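You operate a simulated robot arm through the tools that you are given. There is no shell and no other tool. Be economical: measure what you need, move in short steps, check, and stop when the job is done.

Carry out the task below with a simulated two-armed robot. There is one attempt and no reset: what you move stays moved.

## Task
Empty the spare bowl down the drain funnel.
Fine: hold it while unscrewing its blue cap; lay the cap on the valve shelf; stand the bowl back; leave the air valves, knob and tap as they are. Set down upright: spare bowl.

Only the result counts: the job must be done as asked and must still hold three seconds after the hand-in. Knocking over, shifting, dropping, spilling or breaking anything else fails it. A push-on lid holds only when it is set on centred and level and pressed home; a screw cap is set on level and turned clockwise until tight.

## Robot
Two 7-joint arms with two-finger grippers on one trunk that stands fixed in place. Base frame: the origin is at the foot of the trunk, x ahead of it, y to its left, z up. Units: cm, degrees, N and s.
The left shoulder is at [7.1, 17.5, 110.1], the right one opposite. With the tool pointing down near the work surface each hand reaches from about 28 to 88 cm from the base axis, measured 20 degrees to its own side. Payload 2.94 kg a hand.
The TCP of each hand is the grasp point between the finger pads, 3 cm short of the fingertips. In the tool frame z runs along the fingers and y along their closing line. The gripper opens to 13.8 cm. The gripper's body begins 10.9 cm behind the TCP.
Orientation is that of the tool frame in the base frame, as a unit quaternion [w, x, y, z]. With the fingers straight down and closing along the base's y, the tool's x points along the base's -x, its y along +y and its z along -z.

## Interface
- The arms move only by the tool jog_arm. It takes "left_series", "right_series" or both (then of equal length, played together; a hand with none holds still); each is a list of rows, each a list of 3 entries, a list of its own where there are three numbers: the shift along the base's x, y, z in cm, then the turn, a rotation vector about the base's x, y, z in degrees, then the gripper command, from -1 (shut) to 1 (fully open), values between in proportion. In form: [[[x, y, z], [rx, ry, rz], claw], ...]. A call has 1 to 12 rows; each row shifts and turns the commanded pose from where the row before left it. Rows are played at 5 a second. More than 5 cm and 8.6 degrees between two rows, or a gripper value outside its range, and nothing of the call is played. Where a pose cannot be reached the arm comes as near as it can. A force on the tool above 40 N (or 10 N above the force at the start of the call, whichever is more), or a blocked arm, ends the call early, and 0.2 s more pass. Each finger halts on what it meets, pressing with about 24 N; the grip force reading is that of the motor and also rises with nothing between the fingers. The clock runs only during rows and for 0.2 s after the last one: add rows that do not move to give the fingers time. It gives the time, the measured TCP pose, the force on the tool (base axes), the opening and the grip force at its end, in the units of the frame above (readings bear some noise), with the torque about the TCP (base axes, N m) and any sound that the robot's microphone picked up.
- Cameras (640 x 400 px; columns grow to the right, rows downward): "scene" is now at [17.17, -3.06, 158.88]; the picture's right is [-0.25, -0.97, 0.00], its down [-0.67, 0.18, -0.72] and it looks along [0.70, -0.18, -0.69] (base axes); focal length 331 px, centre (320, 200). "left" rides on the left gripper at [7.1, -1.9, -14.6] in its tool frame; the picture's right is [0.26, 0.97, 0.00], its down [-0.85, 0.23, -0.48] and it looks along [-0.46, 0.12, 0.88] (tool axes); focal length 280 px, centre (320, 200). "right" rides on the right gripper at [7.1, 1.9, -14.6] in its tool frame; the picture's right is [-0.26, 0.97, 0.00], its down [-0.85, -0.23, -0.48] and it looks along [-0.46, -0.13, 0.88] (tool axes); focal length 280 px, centre (320, 200). There is no depth. A picture from a camera that has moved, and an enlarged one, comes with that camera's place and axes in the base frame and with its lens. The place of the scene camera against the robot may be out by one fixed shift of up to 1.8 cm in any direction.
- capture(camera): a new picture of that camera. No time passes.
- lift_body(by): slides the trunk up (or, below 0, down) by that many cm; the arms and the scene camera ride with it, the base frame stays. It gives what a move gives, with no picture.
- pan_tilt(pan, tilt): turns the head with the scene camera to pan (to the left, within 120 degrees either way) and tilt (down, from -29 to 69), counted from straight ahead of the robot. It gives what a move gives.
- zoom(camera, box): a new picture of the part [left, top, right, bottom] of that camera's present view, enlarged. No time passes.
- finish_job(): hands the job in; it is judged then, once.

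Work in short steps. Places have to be worked out from the pictures, the camera data and where the tool is seen: move nearer, look again, correct. Check each grasp and each placing, and mend what went wrong. You have 120 turns and 78 pictures in all, those below and enlarged ones among them. Open the grippers and draw the arms clear of the work before you hand the job in, unless the task says otherwise; then end with one line.

The tools are called after "Request:" as a command line: name --argument value ..., lists and objects as JSON in quotes. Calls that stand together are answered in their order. jog_arm: Moves the arms, as the interface text tells. Its arguments: {"type":"object","properties":{"left_series":{"type":"array","items":{"type":"array"}},"right_series":{"type":"array","items":{"type":"array"}}},"required":[]} The other tools are called the same way: lift_body (by) slides the trunk up or down; pan_tilt (pan, tilt) turns the head that bears the scene camera; capture (camera) takes a picture; zoom (camera, box) takes an enlarged picture of a part of a camera's view; finish_job () hands the job in.

At the start:

```text
time: 0.0
left_eef_pos: [40.78, 14.43, 117.76]
left_orientation: [0.0, -0.001, 1.0, -0.001]
left_ft_force: [0.0, -0.5, -0.5]
left_wrist_torque: [-0.04, 0.03, 0.0]
left_opening: 13.8
left_grasp_force: 0.0
right_eef_pos: [57.61, -33.88, 122.42]
right_orientation: [0.0, 0.0, 1.0, 0.001]
right_ft_force: [0.5, 0.4, 0.7]
right_wrist_torque: [-0.02, -0.01, 0.01]
right_opening: 13.8
right_grasp_force: 0.1
trunk travel left (down, up): [-27.5, 45.9]
head pan, tilt: [-14.7, 43.5]
```

scene: 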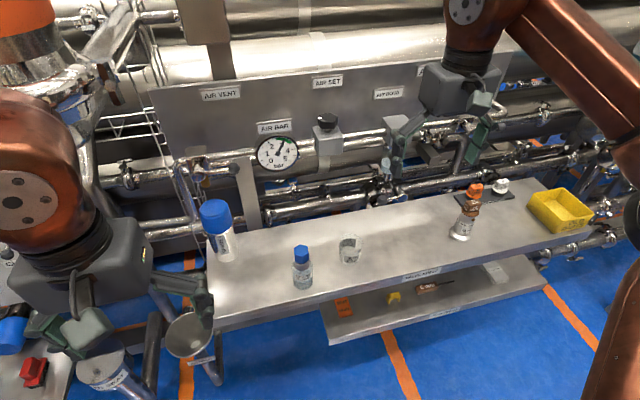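
right: 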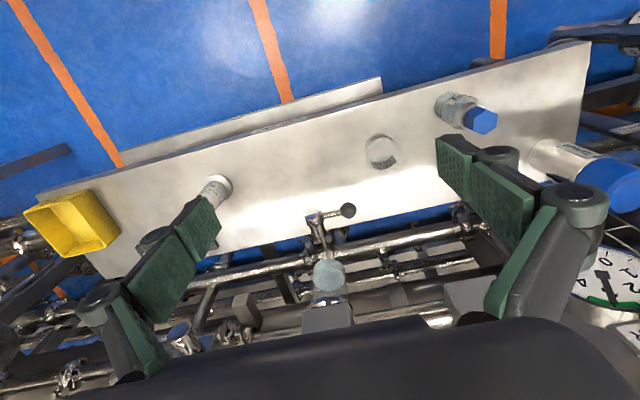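
left: 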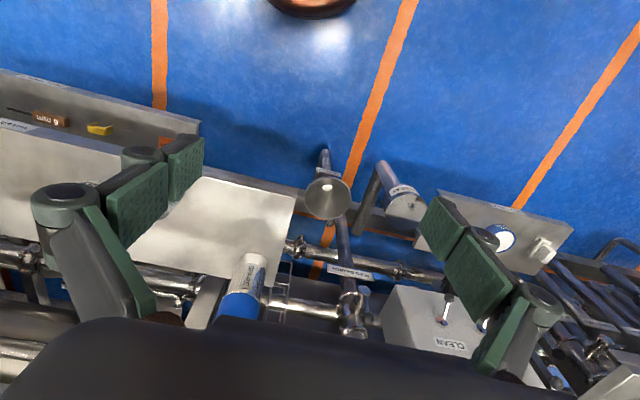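

I need to identify the labelled items first, so I'll zoom in on the shelf parts.

Request:
zoom --camera "scene" --box '[180, 180, 380, 305]'

Request:
zoom --camera "scene" --box '[380, 160, 620, 310]'

Request:
zoom --camera "scene" --box '[0, 260, 240, 400]'

```text
3.20 times, centred on (280, 242) of scene
camera zoom: at [17.17, -3.06, 158.88], right [-0.25, -0.97, 0.0], down [-0.67, 0.18, -0.72], along [0.7, -0.18, -0.69], focal length 1060 px, centre (448, 64)
```

zoom: 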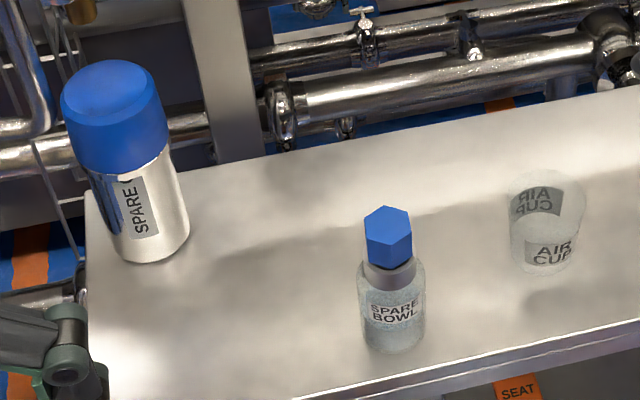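

```text
2.67 times, centred on (500, 235) of scene
camera zoom: at [17.17, -3.06, 158.88], right [-0.25, -0.97, 0.0], down [-0.67, 0.18, -0.72], along [0.7, -0.18, -0.69], focal length 883 px, centre (-160, 107)
```

zoom: 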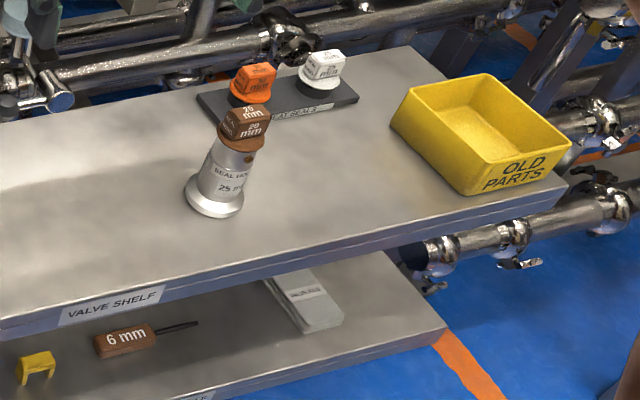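

```text
2.67 times, centred on (120, 330) of scene
camera zoom: at [17.17, -3.06, 158.88], right [-0.25, -0.97, 0.0], down [-0.67, 0.18, -0.72], along [0.7, -0.18, -0.69], focal length 883 px, centre (853, -147)
```

zoom: 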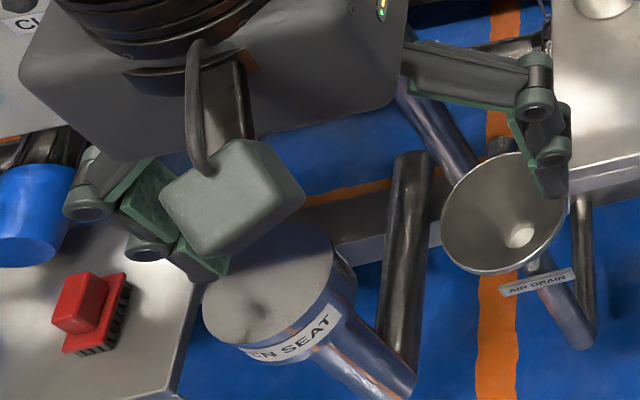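

The spare bowl (hex blue cap) is at about (66,-11), its cap top at z≈95, and the AIR DRAIN funnel is near (66,23,68). I plan to hold the bowl from the front with the left hand and unscrew from above with the right. First I pitch the left hand forward while bringing it in front of the bowl.

Request:
jog_arm --left_series '[[[1.3, -3.5, -2], [0, -8.5, 0], 1], [[1.3, -3.5, -2], [0, -8.5, 0], 1], [[1.3, -3.5, -2], [0, -8.5, 0], 1], [[1.3, -3.5, -2], [0, -8.5, 0], 1], [[1.3, -3.5, -2], [0, -8.5, 0], 1], [[1.3, -3.5, -2], [0, -8.5, 0], 1], [[1.3, -3.5, -2], [0, -8.5, 0], 1], [[0, 0, 0], [0, 0, 0], 1]]'

Request:
capture --camera "left"

Request:
capture --camera "scene"

```text
time: 1.8
left_eef_pos: [50.14, -10.5, 103.67]
left_orientation: [0.497, -0.001, 0.868, -0.001]
left_ft_force: [-0.3, 0.5, -0.1]
left_wrist_torque: [-0.02, 0.02, -0.04]
left_opening: 13.78
left_grasp_force: 0.1
right_eef_pos: [57.59, -33.72, 122.31]
right_orientation: [0.001, -0.001, 1.0, 0.0]
right_ft_force: [0.0, 0.5, 1.1]
right_wrist_torque: [-0.06, -0.01, 0.01]
right_opening: 13.82
right_grasp_force: 0.1
trunk travel left (down, up): [-27.5, 45.9]
head pan, tilt: [-14.7, 43.5]
```

```text
71 pictures are left
camera left: at [34.09, -12.49, 104.9], right [-0.13, 0.96, -0.23], down [0.02, 0.23, 0.97], along [0.99, 0.13, -0.05], focal length 280 px, centre (320, 200)
```

left: 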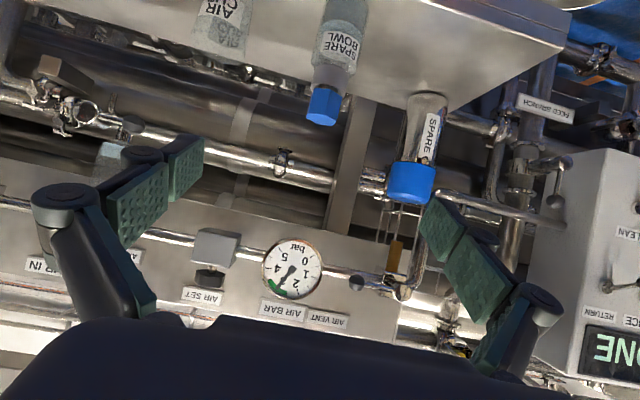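

```text
70 pictures are left
camera scene: at [17.17, -2.93, 158.89], right [-0.25, -0.97, 0.0], down [-0.67, 0.17, -0.72], along [0.7, -0.18, -0.69], focal length 331 px, centre (320, 200)
```

scene: 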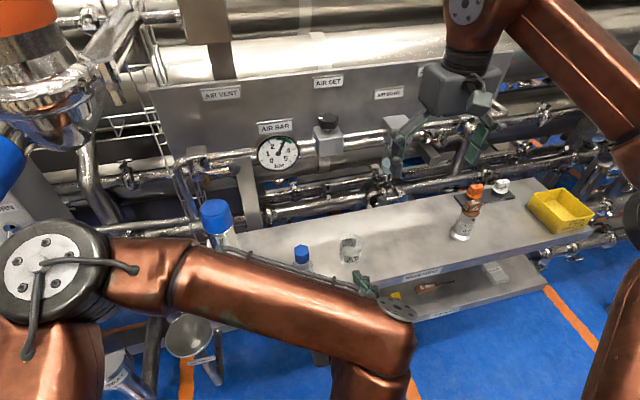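

Left camera puts the cap top at z≈94, the bowl axis at (66,-10.5) and the shelf at z≈81. I lower the left hand in front of the bowl with the fingers almost horizontal and look again.

Request:
jog_arm --left_series '[[[0, 0, -3.5], [0, -3, 0], 0.4], [[0, 0, -3.5], [0, -3, 0], 0.4], [[0, 0, -3.5], [0, -3, 0], 0.4], [[1, 0, -3.5], [0, -3, 0], 0.4], [[1, 0, -3.2], [0, -3, 0], 0.4], [[0, 0, 0], [0, 0, 0], 0.4]]'

Request:
capture --camera "left"

Request:
capture --camera "right"

```text
time: 3.2
left_eef_pos: [51.83, -10.36, 86.3]
left_orientation: [0.606, -0.001, 0.795, -0.001]
left_ft_force: [0.8, 0.2, -0.1]
left_wrist_torque: [0.01, 0.02, 0.0]
left_opening: 9.66
left_grasp_force: 0.0
right_eef_pos: [57.59, -33.81, 122.42]
right_orientation: [0.0, 0.0, 1.0, 0.001]
right_ft_force: [-0.1, 0.6, -1.1]
right_wrist_torque: [0.01, 0.0, -0.01]
right_opening: 13.79
right_grasp_force: 0.2
trunk travel left (down, up): [-27.5, 45.9]
head pan, tilt: [-14.7, 43.5]
```

```text
69 pictures are left
camera left: at [35.96, -12.34, 83.33], right [-0.07, 0.96, -0.25], down [-0.23, 0.23, 0.94], along [0.97, 0.13, 0.21], focal length 280 px, centre (320, 200)
```

left: 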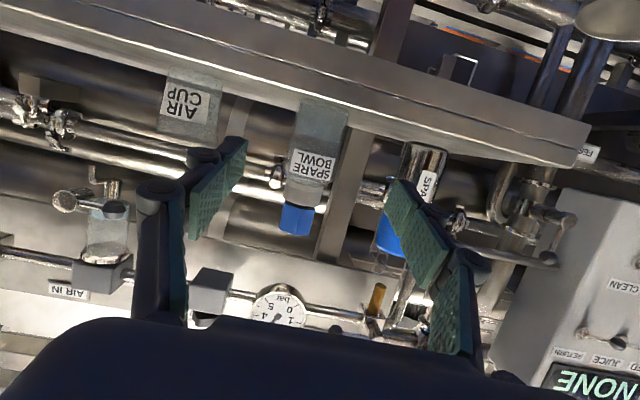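

```text
68 pictures are left
camera right: at [50.56, -31.98, 136.93], right [0.26, 0.97, 0.0], down [0.85, -0.23, 0.48], along [0.46, -0.12, -0.88], focal length 280 px, centre (320, 200)
```

right: 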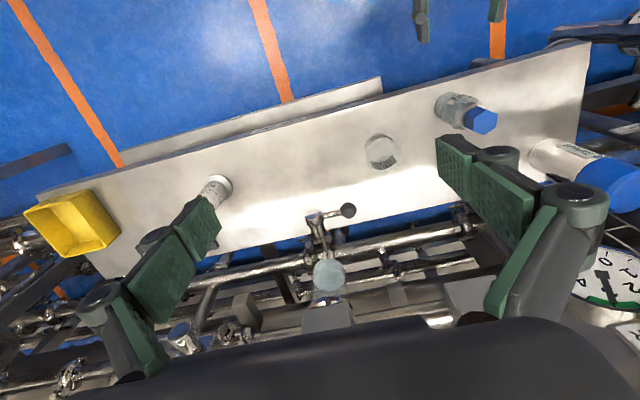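

Shelf top looks to be z≈80.3 and the body's grip height about 84.5. I zoom in with the right hand's camera to pin down the bowl axis before closing in.

Request:
zoom --camera "right" --box '[400, 70, 560, 170]'

Request:
zoom --camera "left" --box '[240, 80, 400, 260]'

```text
4.00 times, centred on (480, 120) of right
camera zoom: at [50.56, -31.98, 136.93], right [0.26, 0.97, 0.0], down [0.85, -0.23, 0.48], along [0.46, -0.12, -0.88], focal length 1122 px, centre (-320, 520)
```

zoom: 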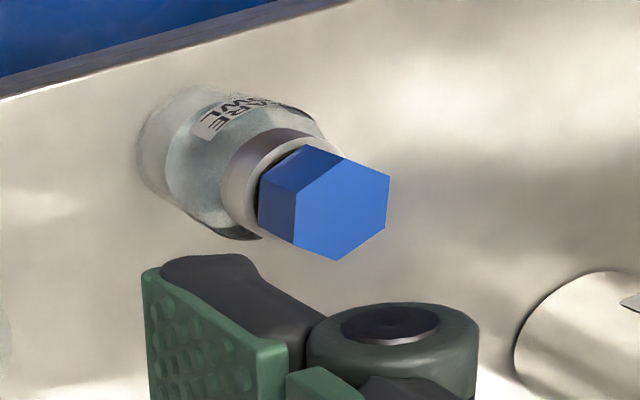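

```text
2.22 times, centred on (320, 170) of left
camera zoom: at [35.96, -12.34, 83.33], right [-0.07, 0.96, -0.25], down [-0.23, 0.23, 0.94], along [0.97, 0.13, 0.21], focal length 623 px, centre (320, 267)
```

zoom: 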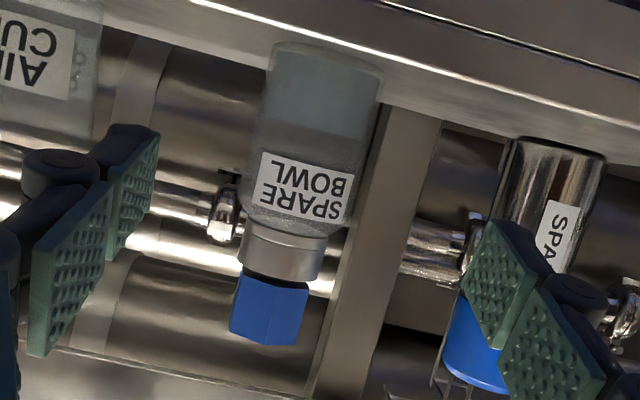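

Bowl axis is about (66.4,-10.2), with cap flats facing ±y, which suits the right gripper as it stands. I advance the left hand so the TCP sits on the bowl axis at z≈84.8, still open.

Request:
jog_arm --left_series '[[[3, 0.1, -0.3], [0, 0, 0], 0.4], [[3, 0.1, -0.3], [0, 0, 0], 0.4], [[3, 0, -0.3], [0, 0, 0], 0.4], [[3, 0, -0.3], [0, 0, 0], 0.4], [[2.2, 0, -0.2], [0, 0, 0], 0.4], [[0, 0, 0], [0, 0, 0], 0.4]]'

Request:
capture --camera "left"

Request:
zoom --camera "right" --box '[360, 10, 560, 180]'

```text
time: 4.6
left_eef_pos: [65.97, -9.78, 84.99]
left_orientation: [0.605, -0.001, 0.796, 0.001]
left_ft_force: [-0.8, 0.3, -0.7]
left_wrist_torque: [0.02, 0.01, -0.01]
left_opening: 9.64
left_grasp_force: 0.1
right_eef_pos: [57.59, -34.01, 122.47]
right_orientation: [0.0, -0.001, 1.0, 0.0]
right_ft_force: [0.4, -0.4, 0.0]
right_wrist_torque: [0.0, -0.01, 0.02]
right_opening: 13.79
right_grasp_force: 0.0
trunk travel left (down, up): [-27.5, 45.9]
head pan, tilt: [-14.7, 43.5]
```

```text
65 pictures are left
camera left: at [50.15, -11.74, 82.03], right [-0.07, 0.96, -0.25], down [-0.23, 0.23, 0.94], along [0.97, 0.13, 0.21], focal length 280 px, centre (320, 200)
```

left: 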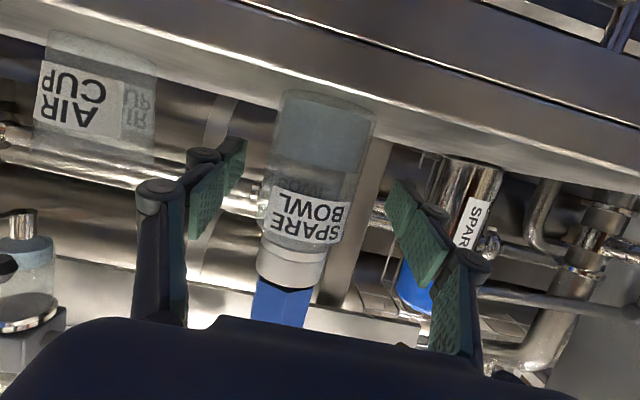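

```text
2.35 times, centred on (460, 95) of right
camera zoom: at [50.58, -32.03, 136.9], right [0.26, 0.97, 0.0], down [0.85, -0.23, 0.48], along [0.46, -0.12, -0.88], focal length 660 px, centre (-9, 447)
```

zoom: 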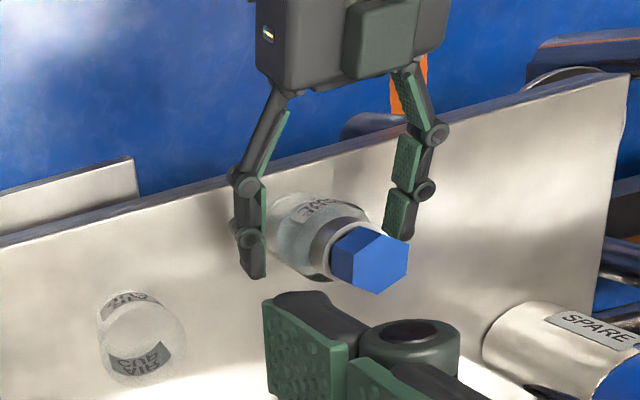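

The bowl sits centred between the pads. I close the left gripper on it.

Request:
jog_arm --left_series '[[[0, 0, 0], [0, 0, 0], 0.0], [[0, 0, 0], [0, 0, 0], -0.3], [[0, 0, 0], [0, 0, 0], -0.6], [[0, 0, 0], [0, 0, 0], -1], [[0, 0, 0], [0, 0, 0], -1], [[0, 0, 0], [0, 0, 0], -1]]'

Request:
zoom --camera "right" --box '[360, 10, 560, 180]'

```text
time: 6.0
left_eef_pos: [65.95, -9.69, 84.98]
left_orientation: [0.605, 0.0, 0.796, -0.001]
left_ft_force: [0.3, -0.1, -0.1]
left_wrist_torque: [0.02, 0.01, 0.01]
left_opening: 5.37
left_grasp_force: 24.2
right_eef_pos: [57.62, -33.86, 122.44]
right_orientation: [-0.001, 0.0, 1.0, 0.001]
right_ft_force: [0.2, 0.0, 0.0]
right_wrist_torque: [-0.04, -0.02, -0.01]
right_opening: 13.8
right_grasp_force: 0.0
trunk travel left (down, up): [-27.5, 45.9]
head pan, tilt: [-14.7, 43.5]
```

```text
2.35 times, centred on (460, 95) of right
camera zoom: at [50.59, -32.04, 136.89], right [0.26, 0.97, 0.0], down [0.85, -0.23, 0.47], along [0.46, -0.12, -0.88], focal length 660 px, centre (-9, 447)
```

zoom: 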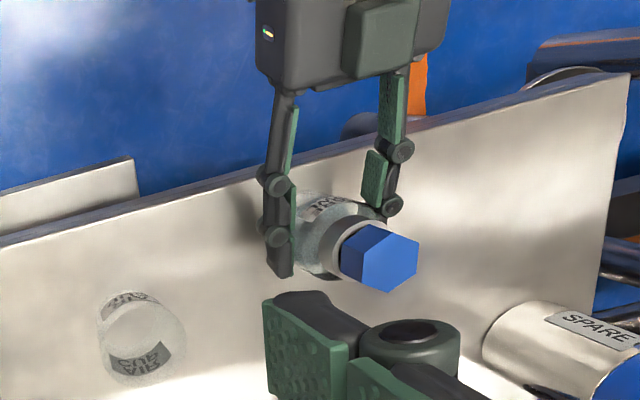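

The bowl is held (5.4 cm wide, 24 N). Cap axis is now about (66.0,-10.0). I bring the right hand above it, pre-turned by −60° so that the unscrewing stroke has room.

Request:
jog_arm --right_series '[[[1.05, 3, 0], [0, 0, -7.5], 0.2], [[1.05, 3, 0], [0, 0, -7.5], 0.2], [[1.05, 3, -2], [0, 0, -7.5], 0.2], [[1.05, 3, -2], [0, 0, -7.5], 0.2], [[1.05, 3, -2], [0, 0, -7.5], 0.2], [[1.05, 3, -2], [0, 0, -7.5], 0.2], [[1.05, 3, -3], [0, 0, -7.5], 0.2], [[1.05, 3, -3], [0, 0, -7.5], 0.2], [[0, 0, 0], [0, 0, 0], 0.2]]'

Request:
capture --camera "right"

Request:
capture --camera "scene"

```text
time: 8.0
left_eef_pos: [65.93, -9.75, 84.95]
left_orientation: [0.605, 0.0, 0.796, -0.001]
left_ft_force: [-1.3, 0.0, 1.2]
left_wrist_torque: [0.02, -0.04, 0.0]
left_opening: 5.4
left_grasp_force: 24.0
right_eef_pos: [66.31, -9.96, 108.41]
right_orientation: [-0.001, 0.501, 0.865, 0.0]
right_ft_force: [0.4, 0.7, -0.1]
right_wrist_torque: [0.03, 0.01, 0.01]
right_opening: 8.29
right_grasp_force: 0.0
trunk travel left (down, up): [-27.5, 45.9]
head pan, tilt: [-14.7, 43.5]
```

```text
62 pictures are left
camera right: at [64.32, -2.92, 122.84], right [0.97, 0.25, 0.0], down [0.22, -0.85, 0.47], along [0.12, -0.46, -0.88], focal length 280 px, centre (320, 200)
```

right: 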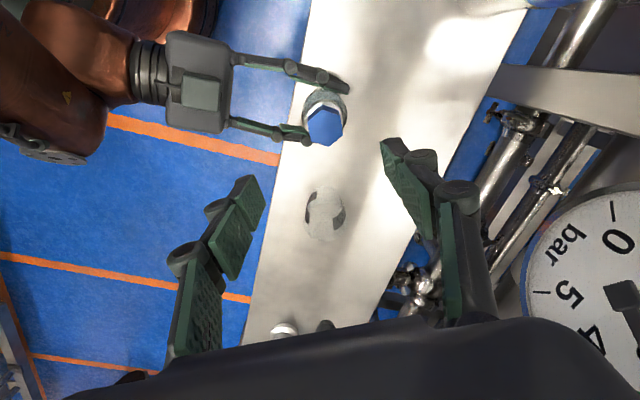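

```text
61 pictures are left
camera scene: at [17.17, -3.17, 158.89], right [-0.25, -0.97, 0.0], down [-0.67, 0.18, -0.72], along [0.7, -0.18, -0.69], focal length 331 px, centre (320, 200)
```

scene: 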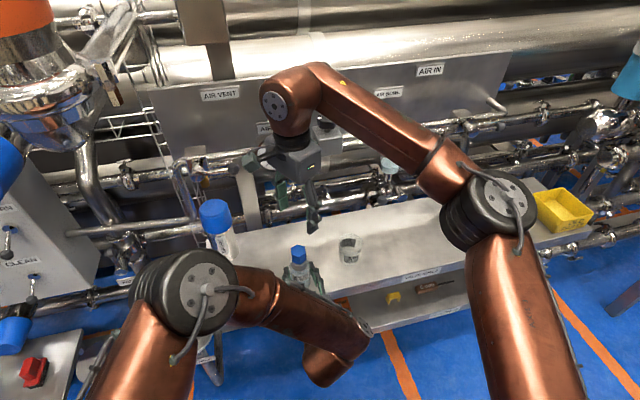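

The two right-hand views disagree a little on the cap's place, so I zoom in before descending.

Request:
zoom --camera "right" --box '[240, 60, 400, 160]'

Request:
zoom --camera "scene" --box '[240, 150, 400, 310]'

```text
4.00 times, centred on (320, 110) of right
camera zoom: at [64.32, -2.92, 122.84], right [0.97, 0.25, 0.0], down [0.22, -0.85, 0.47], along [0.12, -0.46, -0.88], focal length 1122 px, centre (320, 560)
```

zoom: 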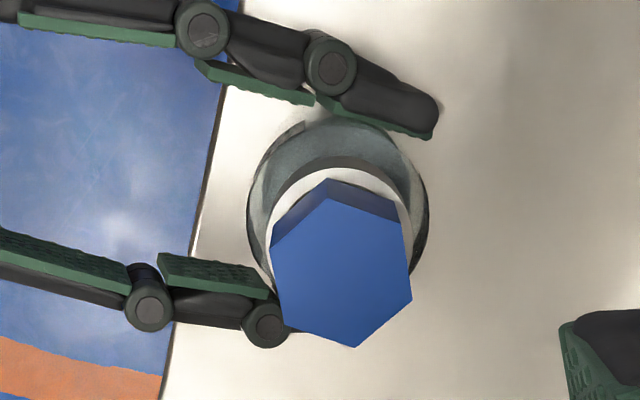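

```text
2.50 times, centred on (320, 230) of scene
camera zoom: at [17.17, -3.17, 158.89], right [-0.25, -0.97, 0.0], down [-0.67, 0.18, -0.72], along [0.7, -0.18, -0.69], focal length 828 px, centre (320, 125)
```

zoom: 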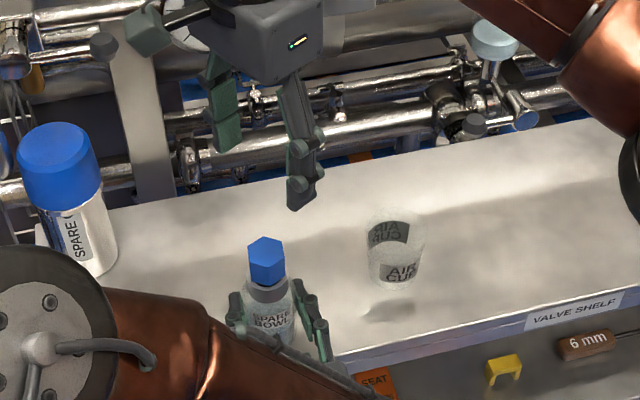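

Refined: cap centre is (66.5,-9.75), top z≈94, and the hex is turned about −7°. I turn the right hand to match and descend over the cap.

Request:
jog_arm --right_series '[[[0.1, 0.1, -3], [0, 0, -3.5], 0.0], [[0.1, 0.1, -3], [0, 0, -3.5], 0.0], [[0, 0, -3], [0, 0, 0], 0.0], [[0, 0, -2.5], [0, 0, 0], 0.0], [[0, 0, -1.5], [0, 0, 0], 0.0], [[0, 0, -1], [0, 0, 0], 0.0], [[0, 0, 0], [0, 0, 0], 0.0]]'

Request:
capture --camera "right"

Request:
zoom --camera "scene" --box '[240, 170, 400, 310]'

```text
time: 9.6
left_eef_pos: [65.96, -9.76, 84.99]
left_orientation: [0.605, -0.002, 0.796, 0.001]
left_ft_force: [-0.8, 0.3, 0.4]
left_wrist_torque: [0.05, -0.05, 0.01]
left_opening: 5.38
left_grasp_force: 23.5
right_eef_pos: [66.22, -9.77, 94.36]
right_orientation: [0.0, 0.552, 0.834, 0.0]
right_ft_force: [-0.5, -0.6, 0.1]
right_wrist_torque: [0.0, 0.0, 0.02]
right_opening: 6.91
right_grasp_force: 0.1
trunk travel left (down, up): [-27.5, 45.9]
head pan, tilt: [-14.7, 43.5]
```

```text
58 pictures are left
camera right: at [65.27, -2.44, 108.94], right [0.99, 0.14, 0.0], down [0.12, -0.87, 0.47], along [0.07, -0.47, -0.88], focal length 280 px, centre (320, 200)
```

right: 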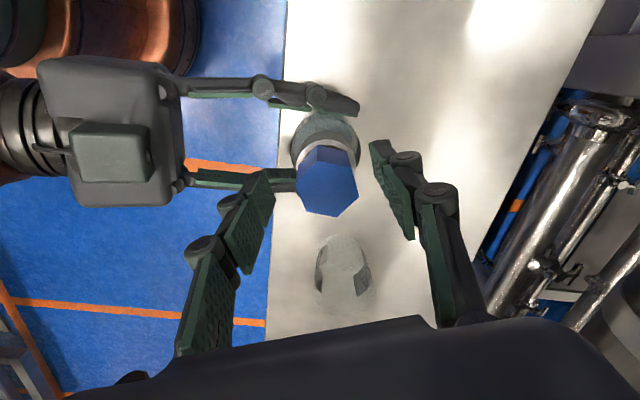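

```text
2.86 times, centred on (320, 240) of scene
camera zoom: at [17.19, -3.1, 158.88], right [-0.25, -0.97, 0.0], down [-0.67, 0.18, -0.72], along [0.7, -0.18, -0.69], focal length 946 px, centre (320, 86)
```

zoom: 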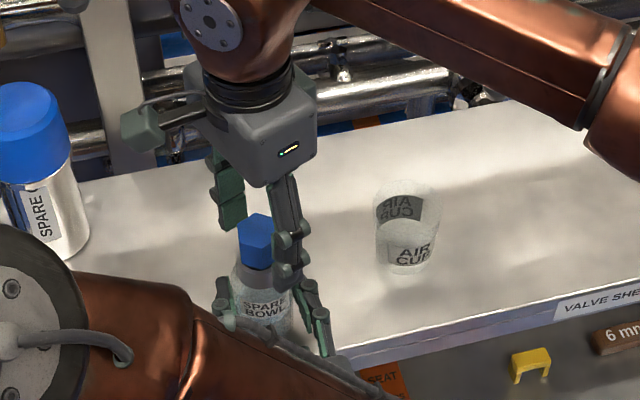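

Fingers straddle the cap with slight offset; I correct by (+0.35,+0.25,−0.5) and close on the flats.

Request:
jog_arm --right_series '[[[0.35, 0.25, -0.5], [0, 0, 0], 0.0], [[0, 0, 0], [0, 0, 0], -0.3], [[0, 0, 0], [0, 0, 0], -0.5], [[0, 0, 0], [0, 0, 0], -1], [[0, 0, 0], [0, 0, 0], -1], [[0, 0, 0], [0, 0, 0], -1]]'

Request:
capture --camera "right"

```text
time: 11.0
left_eef_pos: [65.97, -9.69, 85.05]
left_orientation: [0.606, -0.002, 0.796, 0.001]
left_ft_force: [3.9, 1.4, -0.1]
left_wrist_torque: [-0.02, 0.19, -0.15]
left_opening: 5.37
left_grasp_force: 24.6
right_eef_pos: [66.62, -9.46, 93.84]
right_orientation: [0.0, 0.551, 0.834, 0.0]
right_ft_force: [-3.5, -1.8, 0.3]
right_wrist_torque: [-0.09, 0.13, 0.12]
right_opening: 3.34
right_grasp_force: 23.8
trunk travel left (down, up): [-27.5, 45.9]
head pan, tilt: [-14.7, 43.5]
```

```text
56 pictures are left
camera right: at [65.64, -2.15, 108.47], right [0.99, 0.14, 0.0], down [0.12, -0.87, 0.48], along [0.06, -0.47, -0.88], focal length 280 px, centre (320, 200)
```

right: 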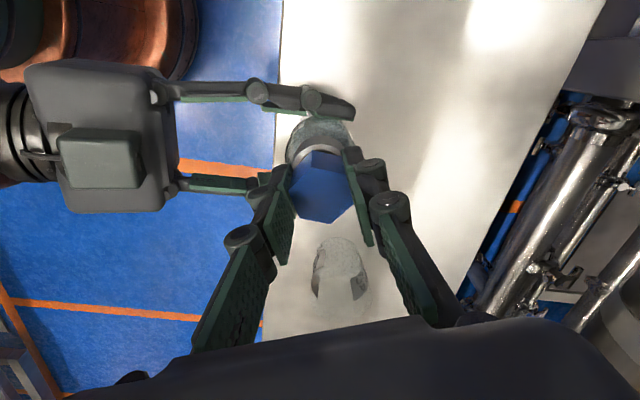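

Cap gripped (3.34 cm across flats). Now I turn counter-clockwise in a first stroke.

Request:
jog_arm --right_series '[[[0, 0, 0], [0, 0, 8], -1], [[0, 0, 0], [0, 0, 8], -1], [[0, 0, 0], [0, 0, 8], -1], [[0, 0, 0], [0, 0, 8], -1], [[0, 0, 0], [0, 0, 8], -1], [[0, 0, 0], [0, 0, 8], -1], [[0, 0, 0], [0, 0, 8], -1], [[0, 0, 0], [0, 0, 8], -1], [[0, 0, 0], [0, 0, 0], -1]]'

Request:
capture --camera "right"

```text
time: 13.0
left_eef_pos: [65.99, -9.6, 85.08]
left_orientation: [0.606, -0.001, 0.796, 0.001]
left_ft_force: [14.6, 9.3, -3.3]
left_wrist_torque: [-0.57, 0.19, -0.02]
left_opening: 5.36
left_grasp_force: 23.5
right_eef_pos: [66.51, -9.69, 93.84]
right_orientation: [0.0, 0.026, 1.0, 0.0]
right_ft_force: [-12.2, -11.2, 12.7]
right_wrist_torque: [-0.37, 0.55, -0.03]
right_opening: 3.26
right_grasp_force: 24.3
trunk travel left (down, up): [-27.5, 45.9]
head pan, tilt: [-14.7, 43.5]
```

```text
55 pictures are left
camera right: at [59.58, -7.29, 108.47], right [0.31, 0.95, 0.0], down [0.84, -0.27, 0.48], along [0.45, -0.15, -0.88], focal length 280 px, centre (320, 200)
```

right: 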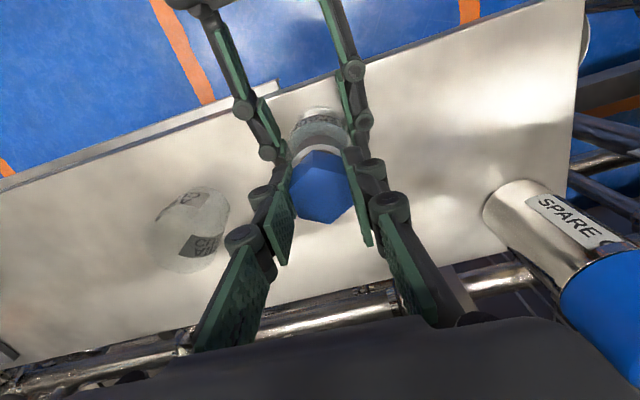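

The cap turned with the hand; it is pushing up (12.7 N) and there is some side load. I ease the hand (−0.3,−0.3,+0.2) and continue turning with a slight rise.

Request:
jog_arm --right_series '[[[-0.3, -0.3, 0.2], [0, 0, 0], -1], [[0, 0, 0.03], [0, 0, 8], -1], [[0, 0, 0.03], [0, 0, 8], -1], [[0, 0, 0.03], [0, 0, 8], -1], [[0, 0, 0.03], [0, 0, 8], -1], [[0, 0, 0.03], [0, 0, 8], -1], [[0, 0, 0.03], [0, 0, 8], -1], [[0, 0, 0.03], [0, 0, 8], -1], [[0, 0, 0], [0, 0, 0], -1]]'

Request:
capture --camera "right"

```text
time: 15.0
left_eef_pos: [66.1, -9.64, 85.02]
left_orientation: [0.606, -0.001, 0.795, 0.0]
left_ft_force: [-6.0, 5.6, 8.8]
left_wrist_torque: [-0.42, -0.2, 0.03]
left_opening: 5.34
left_grasp_force: 24.6
right_eef_pos: [66.29, -9.77, 94.25]
right_orientation: [-0.002, -0.319, 0.948, 0.0]
right_ft_force: [6.1, -6.4, -10.7]
right_wrist_torque: [-0.18, -0.36, -0.02]
right_opening: 3.28
right_grasp_force: 24.3
right hand out of reach, approached as far as the arm can: row 7, 8
trunk travel left (down, up): [-27.5, 45.9]
head pan, tilt: [-14.7, 43.5]
```

```text
54 pictures are left
camera right: at [59.56, -12.53, 108.81], right [-0.37, 0.93, 0.0], down [0.82, 0.33, 0.47], along [0.44, 0.18, -0.88], focal length 280 px, centre (320, 200)
```

right: 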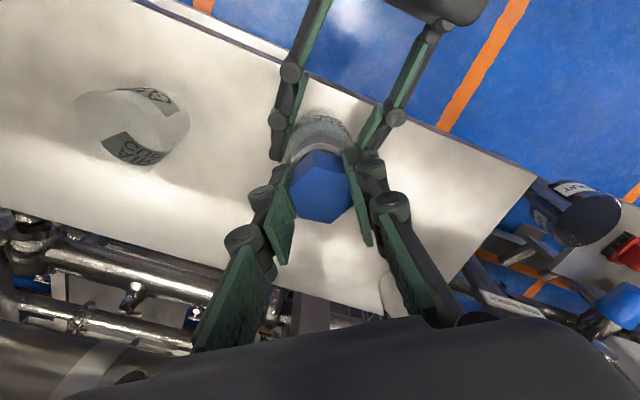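

The wrist limit is reached at yaw ≈ +37°, so the cap has turned about 100°. I release, and turn back in order to regrip.

Request:
jog_arm --right_series '[[[0, 0, 0], [0, 0, 0], -0.15], [[0, 0, 0], [0, 0, 0], -0.15], [[0, 0, 0], [0, 0, -8.5], -0.15], [[0, 0, 0], [0, 0, -8.5], -0.15], [[0, 0, 0], [0, 0, -8.5], -0.15], [[0, 0, 0], [0, 0, -8.5], -0.15], [[0, 0, 0], [0, 0, -8.5], -0.15], [[0, 0, 0], [0, 0, -8.5], -0.15], [[0, 0, 0], [0, 0, -8.5], -0.15], [[0, 0, 0], [0, 0, -8.5], -0.15], [[0, 0, 0], [0, 0, -8.5], -0.15], [[0, 0, 0], [0, 0, -8.5], -0.15]]'

```text
time: 17.6
left_eef_pos: [65.89, -9.77, 85.05]
left_orientation: [0.605, -0.001, 0.796, 0.0]
left_ft_force: [0.2, -0.4, -0.7]
left_wrist_torque: [0.0, 0.03, 0.01]
left_opening: 5.33
left_grasp_force: 24.0
right_eef_pos: [66.23, -9.76, 94.3]
right_orientation: [0.0, 0.408, 0.913, 0.001]
right_ft_force: [-0.9, 0.6, 0.1]
right_wrist_torque: [-0.01, 0.0, 0.0]
right_opening: 5.88
right_grasp_force: 0.1
trunk travel left (down, up): [-27.5, 45.9]
head pan, tilt: [-14.7, 43.5]
```

Now at yaw −48°; I go on to −83° (120° from the released angle) and look.

Request:
jog_arm --right_series '[[[0, 0, 0], [0, 0, -8.5], -0.15], [[0, 0, 0], [0, 0, -8.5], -0.15], [[0, 0, 0], [0, 0, -8.5], -0.15], [[0, 0, 0], [0, 0, -8.5], -0.15], [[0, 0, 0], [0, 0, 0], -0.15]]'

Request:
capture --camera "right"

```text
time: 18.8
left_eef_pos: [65.92, -9.71, 84.96]
left_orientation: [0.606, -0.001, 0.796, 0.0]
left_ft_force: [-0.4, -0.2, -0.3]
left_wrist_torque: [0.01, 0.03, 0.0]
left_opening: 5.34
left_grasp_force: 24.1
right_eef_pos: [66.33, -9.72, 94.3]
right_orientation: [0.0, 0.657, 0.754, 0.0]
right_ft_force: [0.3, -0.4, -0.6]
right_wrist_torque: [-0.03, -0.01, 0.01]
right_opening: 5.88
right_grasp_force: 0.1
trunk travel left (down, up): [-27.5, 45.9]
head pan, tilt: [-14.7, 43.5]
```

```text
53 pictures are left
camera right: at [67.25, -2.43, 108.79], right [0.99, -0.13, 0.0], down [-0.11, -0.87, 0.48], along [-0.06, -0.47, -0.88], focal length 280 px, centre (320, 200)
```

right: 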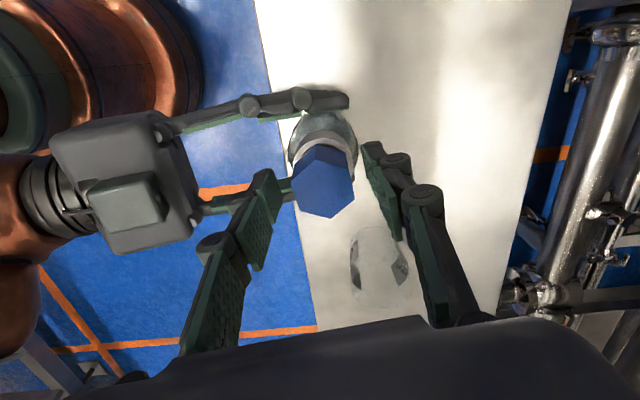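

Aligned again; I close and turn the second stroke.

Request:
jog_arm --right_series '[[[0, 0, 0], [0, 0, 0], -0.6], [[0, 0, 0], [0, 0, 0], -1], [[0, 0, 0], [0, 0, 0], -1], [[0, 0, 0.02], [0, 0, 8.5], -1], [[0, 0, 0.02], [0, 0, 8.5], -1], [[0, 0, 0.02], [0, 0, 8.5], -1], [[0, 0, 0.02], [0, 0, 8.5], -1], [[0, 0, 0.02], [0, 0, 8.5], -1], [[0, 0, 0.02], [0, 0, 8.5], -1], [[0, 0, 0.02], [0, 0, 8.5], -1], [[0, 0, 0.02], [0, 0, 8.5], -1], [[0, 0, 0.02], [0, 0, 8.5], -1]]'

```text
time: 21.4
left_eef_pos: [66.07, -9.77, 84.81]
left_orientation: [0.605, -0.001, 0.796, 0.0]
left_ft_force: [-7.0, 0.2, 0.8]
left_wrist_torque: [0.12, -0.06, 0.02]
left_opening: 5.28
left_grasp_force: 24.4
right_eef_pos: [66.23, -9.73, 94.37]
right_orientation: [0.0, 0.047, 0.999, 0.0]
right_ft_force: [5.9, -1.1, -1.1]
right_wrist_torque: [-0.17, -0.44, 0.01]
right_opening: 3.25
right_grasp_force: 23.7
trunk travel left (down, up): [-27.5, 45.9]
head pan, tilt: [-14.7, 43.5]
```

Forces are low and the grip holds; I finish the stroke to +36° and look.

Request:
jog_arm --right_series '[[[0.1, 0, 0.02], [0, 0, 8.5], -1], [[0, 0, 0.02], [0, 0, 8.5], -1], [[0, 0, 0.02], [0, 0, 8.5], -1], [[0, 0, 0.02], [0, 0, 8.5], -1], [[0, 0, 0.02], [0, 0, 6.5], -1], [[0, 0, 0], [0, 0, 0], -1]]'

Request:
capture --camera "right"

Request:
zoom --camera "scene" --box '[240, 180, 360, 310]'

```text
time: 22.8
left_eef_pos: [65.87, -9.67, 85.12]
left_orientation: [0.605, -0.002, 0.796, 0.001]
left_ft_force: [-0.4, -0.3, -0.5]
left_wrist_torque: [-0.02, 0.06, 0.01]
left_opening: 5.29
left_grasp_force: 23.9
right_eef_pos: [66.4, -9.72, 94.55]
right_orientation: [0.0, -0.302, 0.953, 0.002]
right_ft_force: [1.0, -0.2, -1.3]
right_wrist_torque: [0.0, -0.01, 0.01]
right_opening: 3.26
right_grasp_force: 24.0
trunk travel left (down, up): [-27.5, 45.9]
head pan, tilt: [-14.7, 43.5]
```

```text
52 pictures are left
camera right: at [59.49, -12.29, 109.08], right [-0.34, 0.94, 0.0], down [0.83, 0.3, 0.48], along [0.45, 0.16, -0.88], focal length 280 px, centre (320, 200)
```

right: 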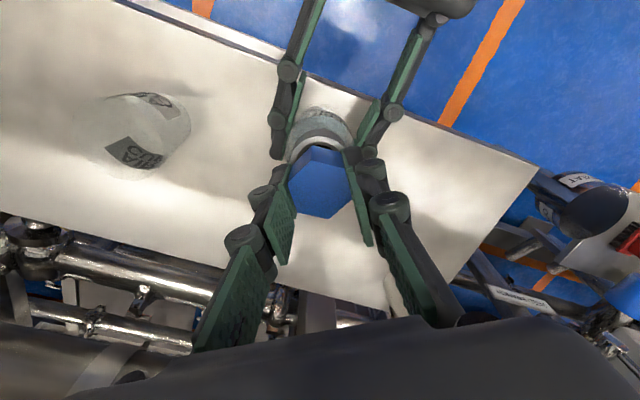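

```text
3.08 times, centred on (300, 245) of scene
camera zoom: at [17.2, -3.11, 158.88], right [-0.25, -0.97, 0.0], down [-0.67, 0.18, -0.72], along [0.7, -0.18, -0.69], focal length 1019 px, centre (382, 62)
```

zoom: 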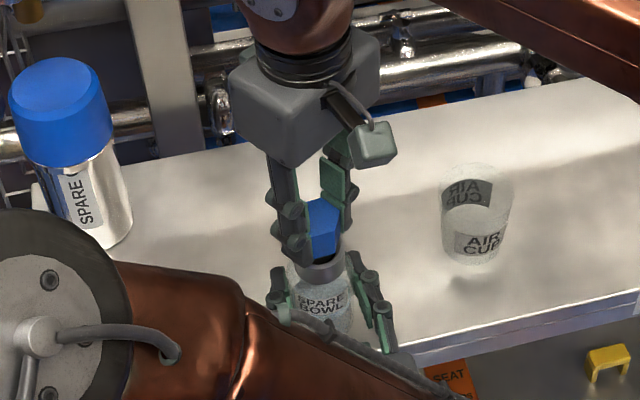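

Side and axial loads have vanished, and a dark gap shows under the cap, so it is likely free. I lift gently to test it.

Request:
jog_arm --right_series '[[[0, 0, 0.3], [0, 0, 0], -1], [[0, 0, 0.3], [0, 0, 0], -1], [[0, 0, 0.4], [0, 0, 0], -1], [[0, 0, 0], [0, 0, 0], -1]]'

Request:
zoom --camera "scene" --box '[240, 180, 360, 310]'

```text
time: 23.8
left_eef_pos: [65.91, -9.58, 85.1]
left_orientation: [0.605, -0.001, 0.796, 0.0]
left_ft_force: [-0.6, -0.8, -0.6]
left_wrist_torque: [0.01, 0.06, 0.0]
left_opening: 5.31
left_grasp_force: 23.7
right_eef_pos: [66.35, -9.77, 95.49]
right_orientation: [-0.001, -0.3, 0.954, 0.001]
right_ft_force: [-0.8, -0.3, 0.5]
right_wrist_torque: [0.03, -0.04, 0.01]
right_opening: 3.27
right_grasp_force: 24.3
trunk travel left (down, up): [-27.5, 45.9]
head pan, tilt: [-14.7, 43.5]
```

```text
3.08 times, centred on (300, 245) of scene
camera zoom: at [17.2, -3.11, 158.88], right [-0.25, -0.97, 0.0], down [-0.67, 0.18, -0.72], along [0.7, -0.18, -0.69], focal length 1019 px, centre (382, 62)
```

zoom: 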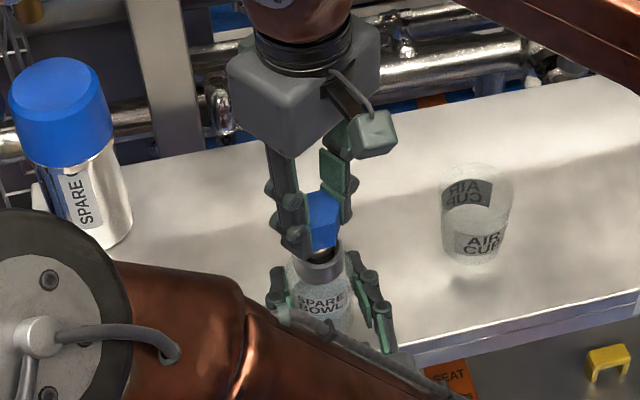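

The cap comes freely. I lift it well clear and look at its underside.

Request:
jog_arm --right_series '[[[0, 0, 1], [0, 0, 0], -1], [[0, 0, 2], [0, 0, 0], -1], [[0, 0, 3], [0, 0, 0], -1], [[0, 0, 3], [0, 0, 0], -1], [[0, -1, 2], [0, 0, -5], -1], [[0, -3, 0], [0, 0, -8], -1], [[0, -4, 0], [0, 0, -8], -1], [[0, -4, 0], [0, 0, -8], -1], [[0, -4, 0], [0, 0, -8], -1], [[0, 0, 0], [0, 0, 0], -1]]'

Request:
capture --camera "scene"

Request:
zoom --camera "scene" --box '[260, 140, 440, 300]'

```text
time: 26.0
left_eef_pos: [65.99, -9.7, 84.98]
left_orientation: [0.605, -0.001, 0.796, 0.0]
left_ft_force: [0.7, 0.8, 0.4]
left_wrist_torque: [0.0, 0.04, -0.04]
left_opening: 5.31
left_grasp_force: 23.8
right_eef_pos: [66.74, -25.74, 106.17]
right_orientation: [0.0, 0.018, 1.0, 0.0]
right_ft_force: [-0.2, -0.3, 0.1]
right_wrist_torque: [-0.03, 0.0, -0.02]
right_opening: 3.26
right_grasp_force: 24.0
trunk travel left (down, up): [-27.5, 45.9]
head pan, tilt: [-14.7, 43.5]
```

```text
49 pictures are left
camera scene: at [17.21, -3.03, 158.88], right [-0.25, -0.97, 0.0], down [-0.67, 0.17, -0.72], along [0.7, -0.18, -0.69], focal length 331 px, centre (320, 200)
```

scene: 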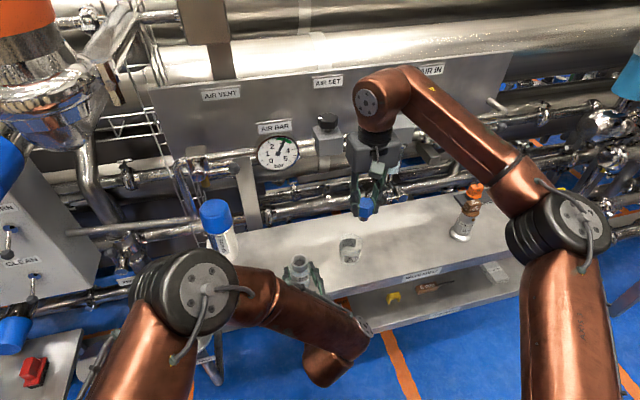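

```text
2.50 times, centred on (350, 220) of scene
camera zoom: at [17.21, -3.03, 158.88], right [-0.25, -0.97, 0.0], down [-0.67, 0.17, -0.72], along [0.7, -0.18, -0.69], focal length 828 px, centre (245, 150)
```

zoom: 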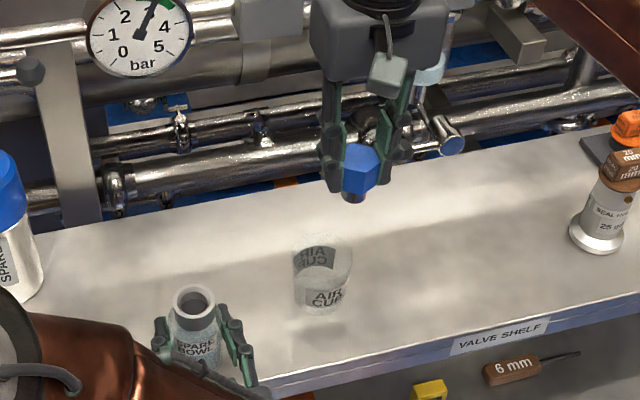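

The cap has a short plug beneath it. I carry it to free shelf at about (69,-42) and lower it partway.

Request:
jog_arm --right_series '[[[0.5, -4, 0], [0, 0, 0], -1], [[0.5, -4, 0], [0, 0, 0], -1], [[0.5, -4, -1], [0, 0, 0], -1], [[0.5, -4, -3], [0, 0, 0], -1], [[0, 0, -4], [0, 0, 0], -1], [[0, 0, -4], [0, 0, 0], -1], [[0, 0, -4], [0, 0, 0], -1], [[0, 0, -2], [0, 0, 0], -1], [[0, 0, 0], [0, 0, 0], -1]]'

Request:
zoom --camera "scene" --box '[320, 150, 500, 290]'

Request:
capture --camera "right"

```text
refused: row 4 steps farther than a row can; nothing moved
```

```text
2.86 times, centred on (410, 220) of scene
camera zoom: at [17.21, -3.03, 158.88], right [-0.25, -0.97, 0.0], down [-0.67, 0.17, -0.72], along [0.7, -0.18, -0.69], focal length 946 px, centre (63, 143)
```

zoom: 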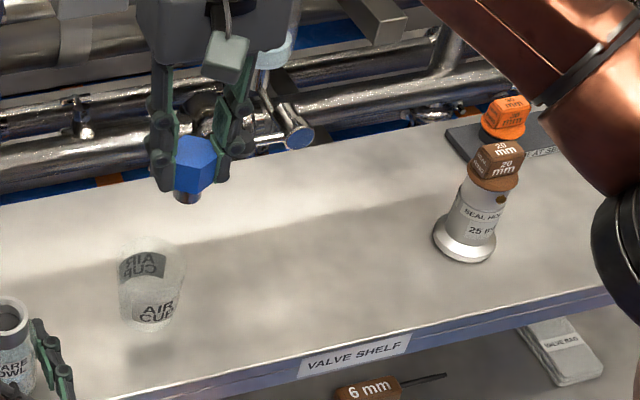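

```text
46 pictures are left
camera right: at [59.7, -23.59, 120.8], right [0.3, 0.96, 0.0], down [0.84, -0.26, 0.48], along [0.45, -0.14, -0.88], focal length 280 px, centre (320, 200)
```

right: 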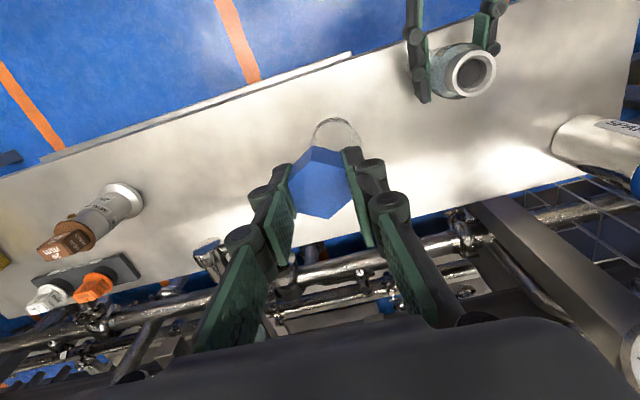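

One row was too long a step; I repeat it with shorter ones.

Request:
jog_arm --right_series '[[[0.5, -4, 0], [0, 0, 0], -1], [[0.5, -4, 0], [0, 0, 0], -1], [[0.5, -4, 0], [0, 0, 0], -1], [[0.5, -4, 0], [0, 0, 0], -1], [[0, 0, -4], [0, 0, 0], -1], [[0, 0, -4], [0, 0, 0], -1], [[0, 0, -4], [0, 0, 0], -1], [[0, 0, -4], [0, 0, 0], -1], [[0, 0, -2], [0, 0, 0], -1], [[0, 0, 0], [0, 0, 0], -1]]'

Request:
zoom --camera "scene" --box '[320, 150, 500, 290]'

```text
time: 28.2
left_eef_pos: [66.0, -9.77, 84.95]
left_orientation: [0.605, -0.001, 0.796, 0.0]
left_ft_force: [0.2, 0.2, -0.3]
left_wrist_torque: [-0.05, -0.01, 0.03]
left_opening: 5.27
left_grasp_force: 24.2
right_eef_pos: [68.58, -41.65, 88.4]
right_orientation: [0.0, 0.017, 1.0, 0.0]
right_ft_force: [0.1, 0.4, 0.3]
right_wrist_torque: [0.01, 0.01, 0.03]
right_opening: 3.3
right_grasp_force: 24.1
trunk travel left (down, up): [-27.5, 45.9]
head pan, tilt: [-14.7, 43.5]
```

```text
2.86 times, centred on (410, 220) of scene
camera zoom: at [17.22, -3.16, 158.88], right [-0.25, -0.97, 0.0], down [-0.67, 0.18, -0.72], along [0.7, -0.18, -0.69], focal length 946 px, centre (63, 143)
```

zoom: 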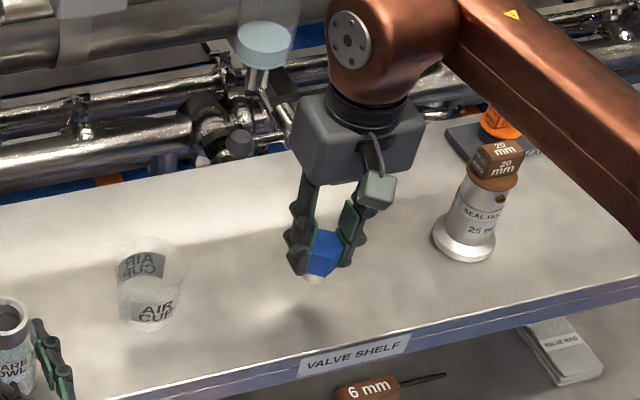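

I lower in small steps until the plug touches the shelf.

Request:
jog_arm --right_series '[[[0, 0, -1], [0, 0, 0], -1], [[0, 0, -0.6], [0, 0, 0], -1], [[0, 0, -0.4], [0, 0, 0], -1], [[0, 0, -0.3], [0, 0, 0], -1], [[0, 0, 0], [0, 0, 0], -1]]'

Request:
zoom --camera "scene" --box '[360, 190, 460, 270]'

```text
time: 29.4
left_eef_pos: [65.98, -9.84, 84.97]
left_orientation: [0.605, -0.001, 0.796, 0.0]
left_ft_force: [-0.3, -0.8, -0.1]
left_wrist_torque: [-0.02, 0.05, 0.0]
left_opening: 5.3
left_grasp_force: 24.3
right_eef_pos: [68.45, -41.68, 86.16]
right_orientation: [0.0, 0.018, 1.0, 0.0]
right_ft_force: [-0.3, -0.2, -1.2]
right_wrist_torque: [-0.01, 0.02, 0.01]
right_opening: 3.26
right_grasp_force: 24.3
trunk travel left (down, up): [-27.5, 45.9]
head pan, tilt: [-14.7, 43.5]
```

```text
5.00 times, centred on (410, 230) of scene
camera zoom: at [17.21, -3.17, 158.88], right [-0.25, -0.97, 0.0], down [-0.67, 0.18, -0.72], along [0.7, -0.18, -0.69], focal length 1656 px, centre (-130, 50)
```

zoom: 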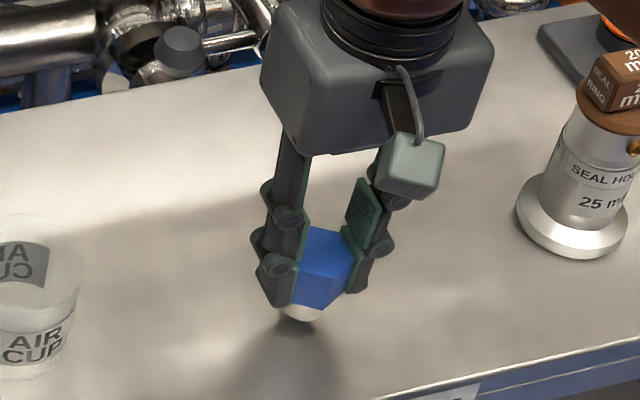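

Request:
jog_arm --right_series '[[[0, 0, -0.3], [0, 0, 0], -1], [[0, 0, -0.3], [0, 0, 0], -1], [[0, 0, -0.3], [0, 0, 0], -1], [[0, 0, 0], [0, 0, 0], -1]]'

```text
time: 30.4
left_eef_pos: [65.87, -9.83, 84.98]
left_orientation: [0.605, -0.001, 0.796, 0.001]
left_ft_force: [0.1, -0.4, 0.1]
left_wrist_torque: [-0.04, 0.06, 0.05]
left_opening: 5.29
left_grasp_force: 23.7
right_eef_pos: [68.45, -41.79, 85.4]
right_orientation: [0.0, 0.017, 1.0, 0.0]
right_ft_force: [1.3, 0.7, -0.8]
right_wrist_torque: [0.01, -0.02, 0.0]
right_opening: 3.26
right_grasp_force: 24.3
trunk travel left (down, up): [-27.5, 45.9]
head pan, tilt: [-14.7, 43.5]
```

No contact yet at z 85.4, so I keep lowering in small steps.

Request:
jog_arm --right_series '[[[0, 0, -0.2], [0, 0, 0], -1], [[0, 0, -0.2], [0, 0, 0], -1], [[0, 0, -0.2], [0, 0, 0], -1], [[0, 0, 0], [0, 0, 0], -1]]'

Request:
zoom --camera "scene" --box '[360, 190, 460, 270]'

```text
time: 31.4
left_eef_pos: [66.01, -9.55, 84.99]
left_orientation: [0.605, -0.001, 0.796, 0.0]
left_ft_force: [-0.1, -0.4, 0.5]
left_wrist_torque: [0.02, -0.02, -0.01]
left_opening: 5.28
left_grasp_force: 24.6
right_eef_pos: [68.4, -41.78, 84.98]
right_orientation: [0.001, 0.017, 1.0, 0.001]
right_ft_force: [0.5, -2.2, 11.1]
right_wrist_torque: [-0.11, 0.13, 0.02]
right_opening: 3.29
right_grasp_force: 23.6
trunk travel left (down, up): [-27.5, 45.9]
head pan, tilt: [-14.7, 43.5]
```

```text
5.00 times, centred on (410, 230) of scene
camera zoom: at [17.09, -3.11, 158.91], right [-0.25, -0.97, 0.0], down [-0.67, 0.18, -0.72], along [0.7, -0.18, -0.69], focal length 1656 px, centre (-130, 50)
```

zoom: 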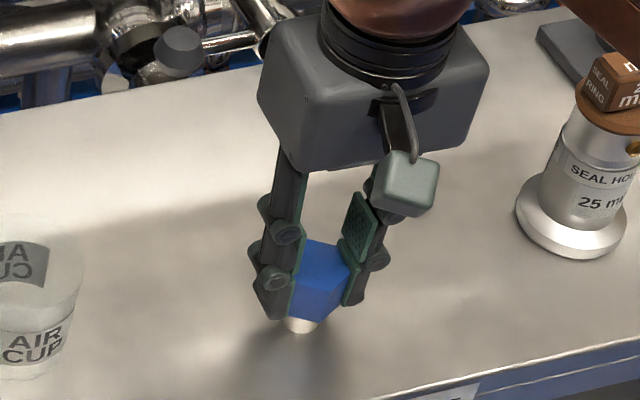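

Contact is made (11 N). I relieve 0.2 cm, open slowly, then lift the hand clear.

Request:
jog_arm --right_series '[[[0, 0, 0.2], [0, 0, 0], -1], [[0, 0, 0], [0, 0, 0], -0.4], [[0, 0, 0], [0, 0, 0], -0.2], [[0, 0, 0], [0, 0, 0], 0.0], [[0, 0, 0], [0, 0, 0], 0.2], [[0, 0, 1], [0, 0, 0], 0.2], [[0, 0, 3], [0, 0, 0], 0.2], [[0, 0, 4], [0, 0, 0], 0.2], [[0, 0, 4], [0, 0, 0], 0.2], [[0, 0, 4], [0, 0, 0], 0.2], [[0, 0, 4], [0, 0, 0], 0.2]]'

Request:
zoom --camera "scene" --box '[320, 170, 500, 290]'

```text
time: 33.8
left_eef_pos: [65.96, -9.6, 84.94]
left_orientation: [0.606, 0.0, 0.796, -0.001]
left_ft_force: [-0.4, 0.1, -0.2]
left_wrist_torque: [0.0, -0.01, -0.02]
left_opening: 5.25
left_grasp_force: 24.3
right_eef_pos: [68.71, -42.2, 104.94]
right_orientation: [-0.001, 0.016, 1.0, 0.001]
right_ft_force: [-1.1, -0.1, -0.5]
right_wrist_torque: [-0.03, 0.01, 0.01]
right_opening: 8.28
right_grasp_force: 0.1
trunk travel left (down, up): [-27.5, 45.9]
head pan, tilt: [-14.7, 43.5]
```

```text
3.33 times, centred on (410, 230) of scene
camera zoom: at [17.15, -3.06, 158.89], right [-0.25, -0.97, 0.0], down [-0.67, 0.18, -0.72], along [0.7, -0.18, -0.69], focal length 1104 px, centre (20, 100)
```

zoom: 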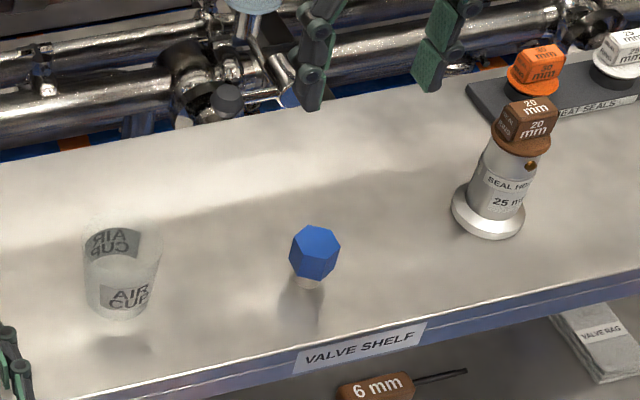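

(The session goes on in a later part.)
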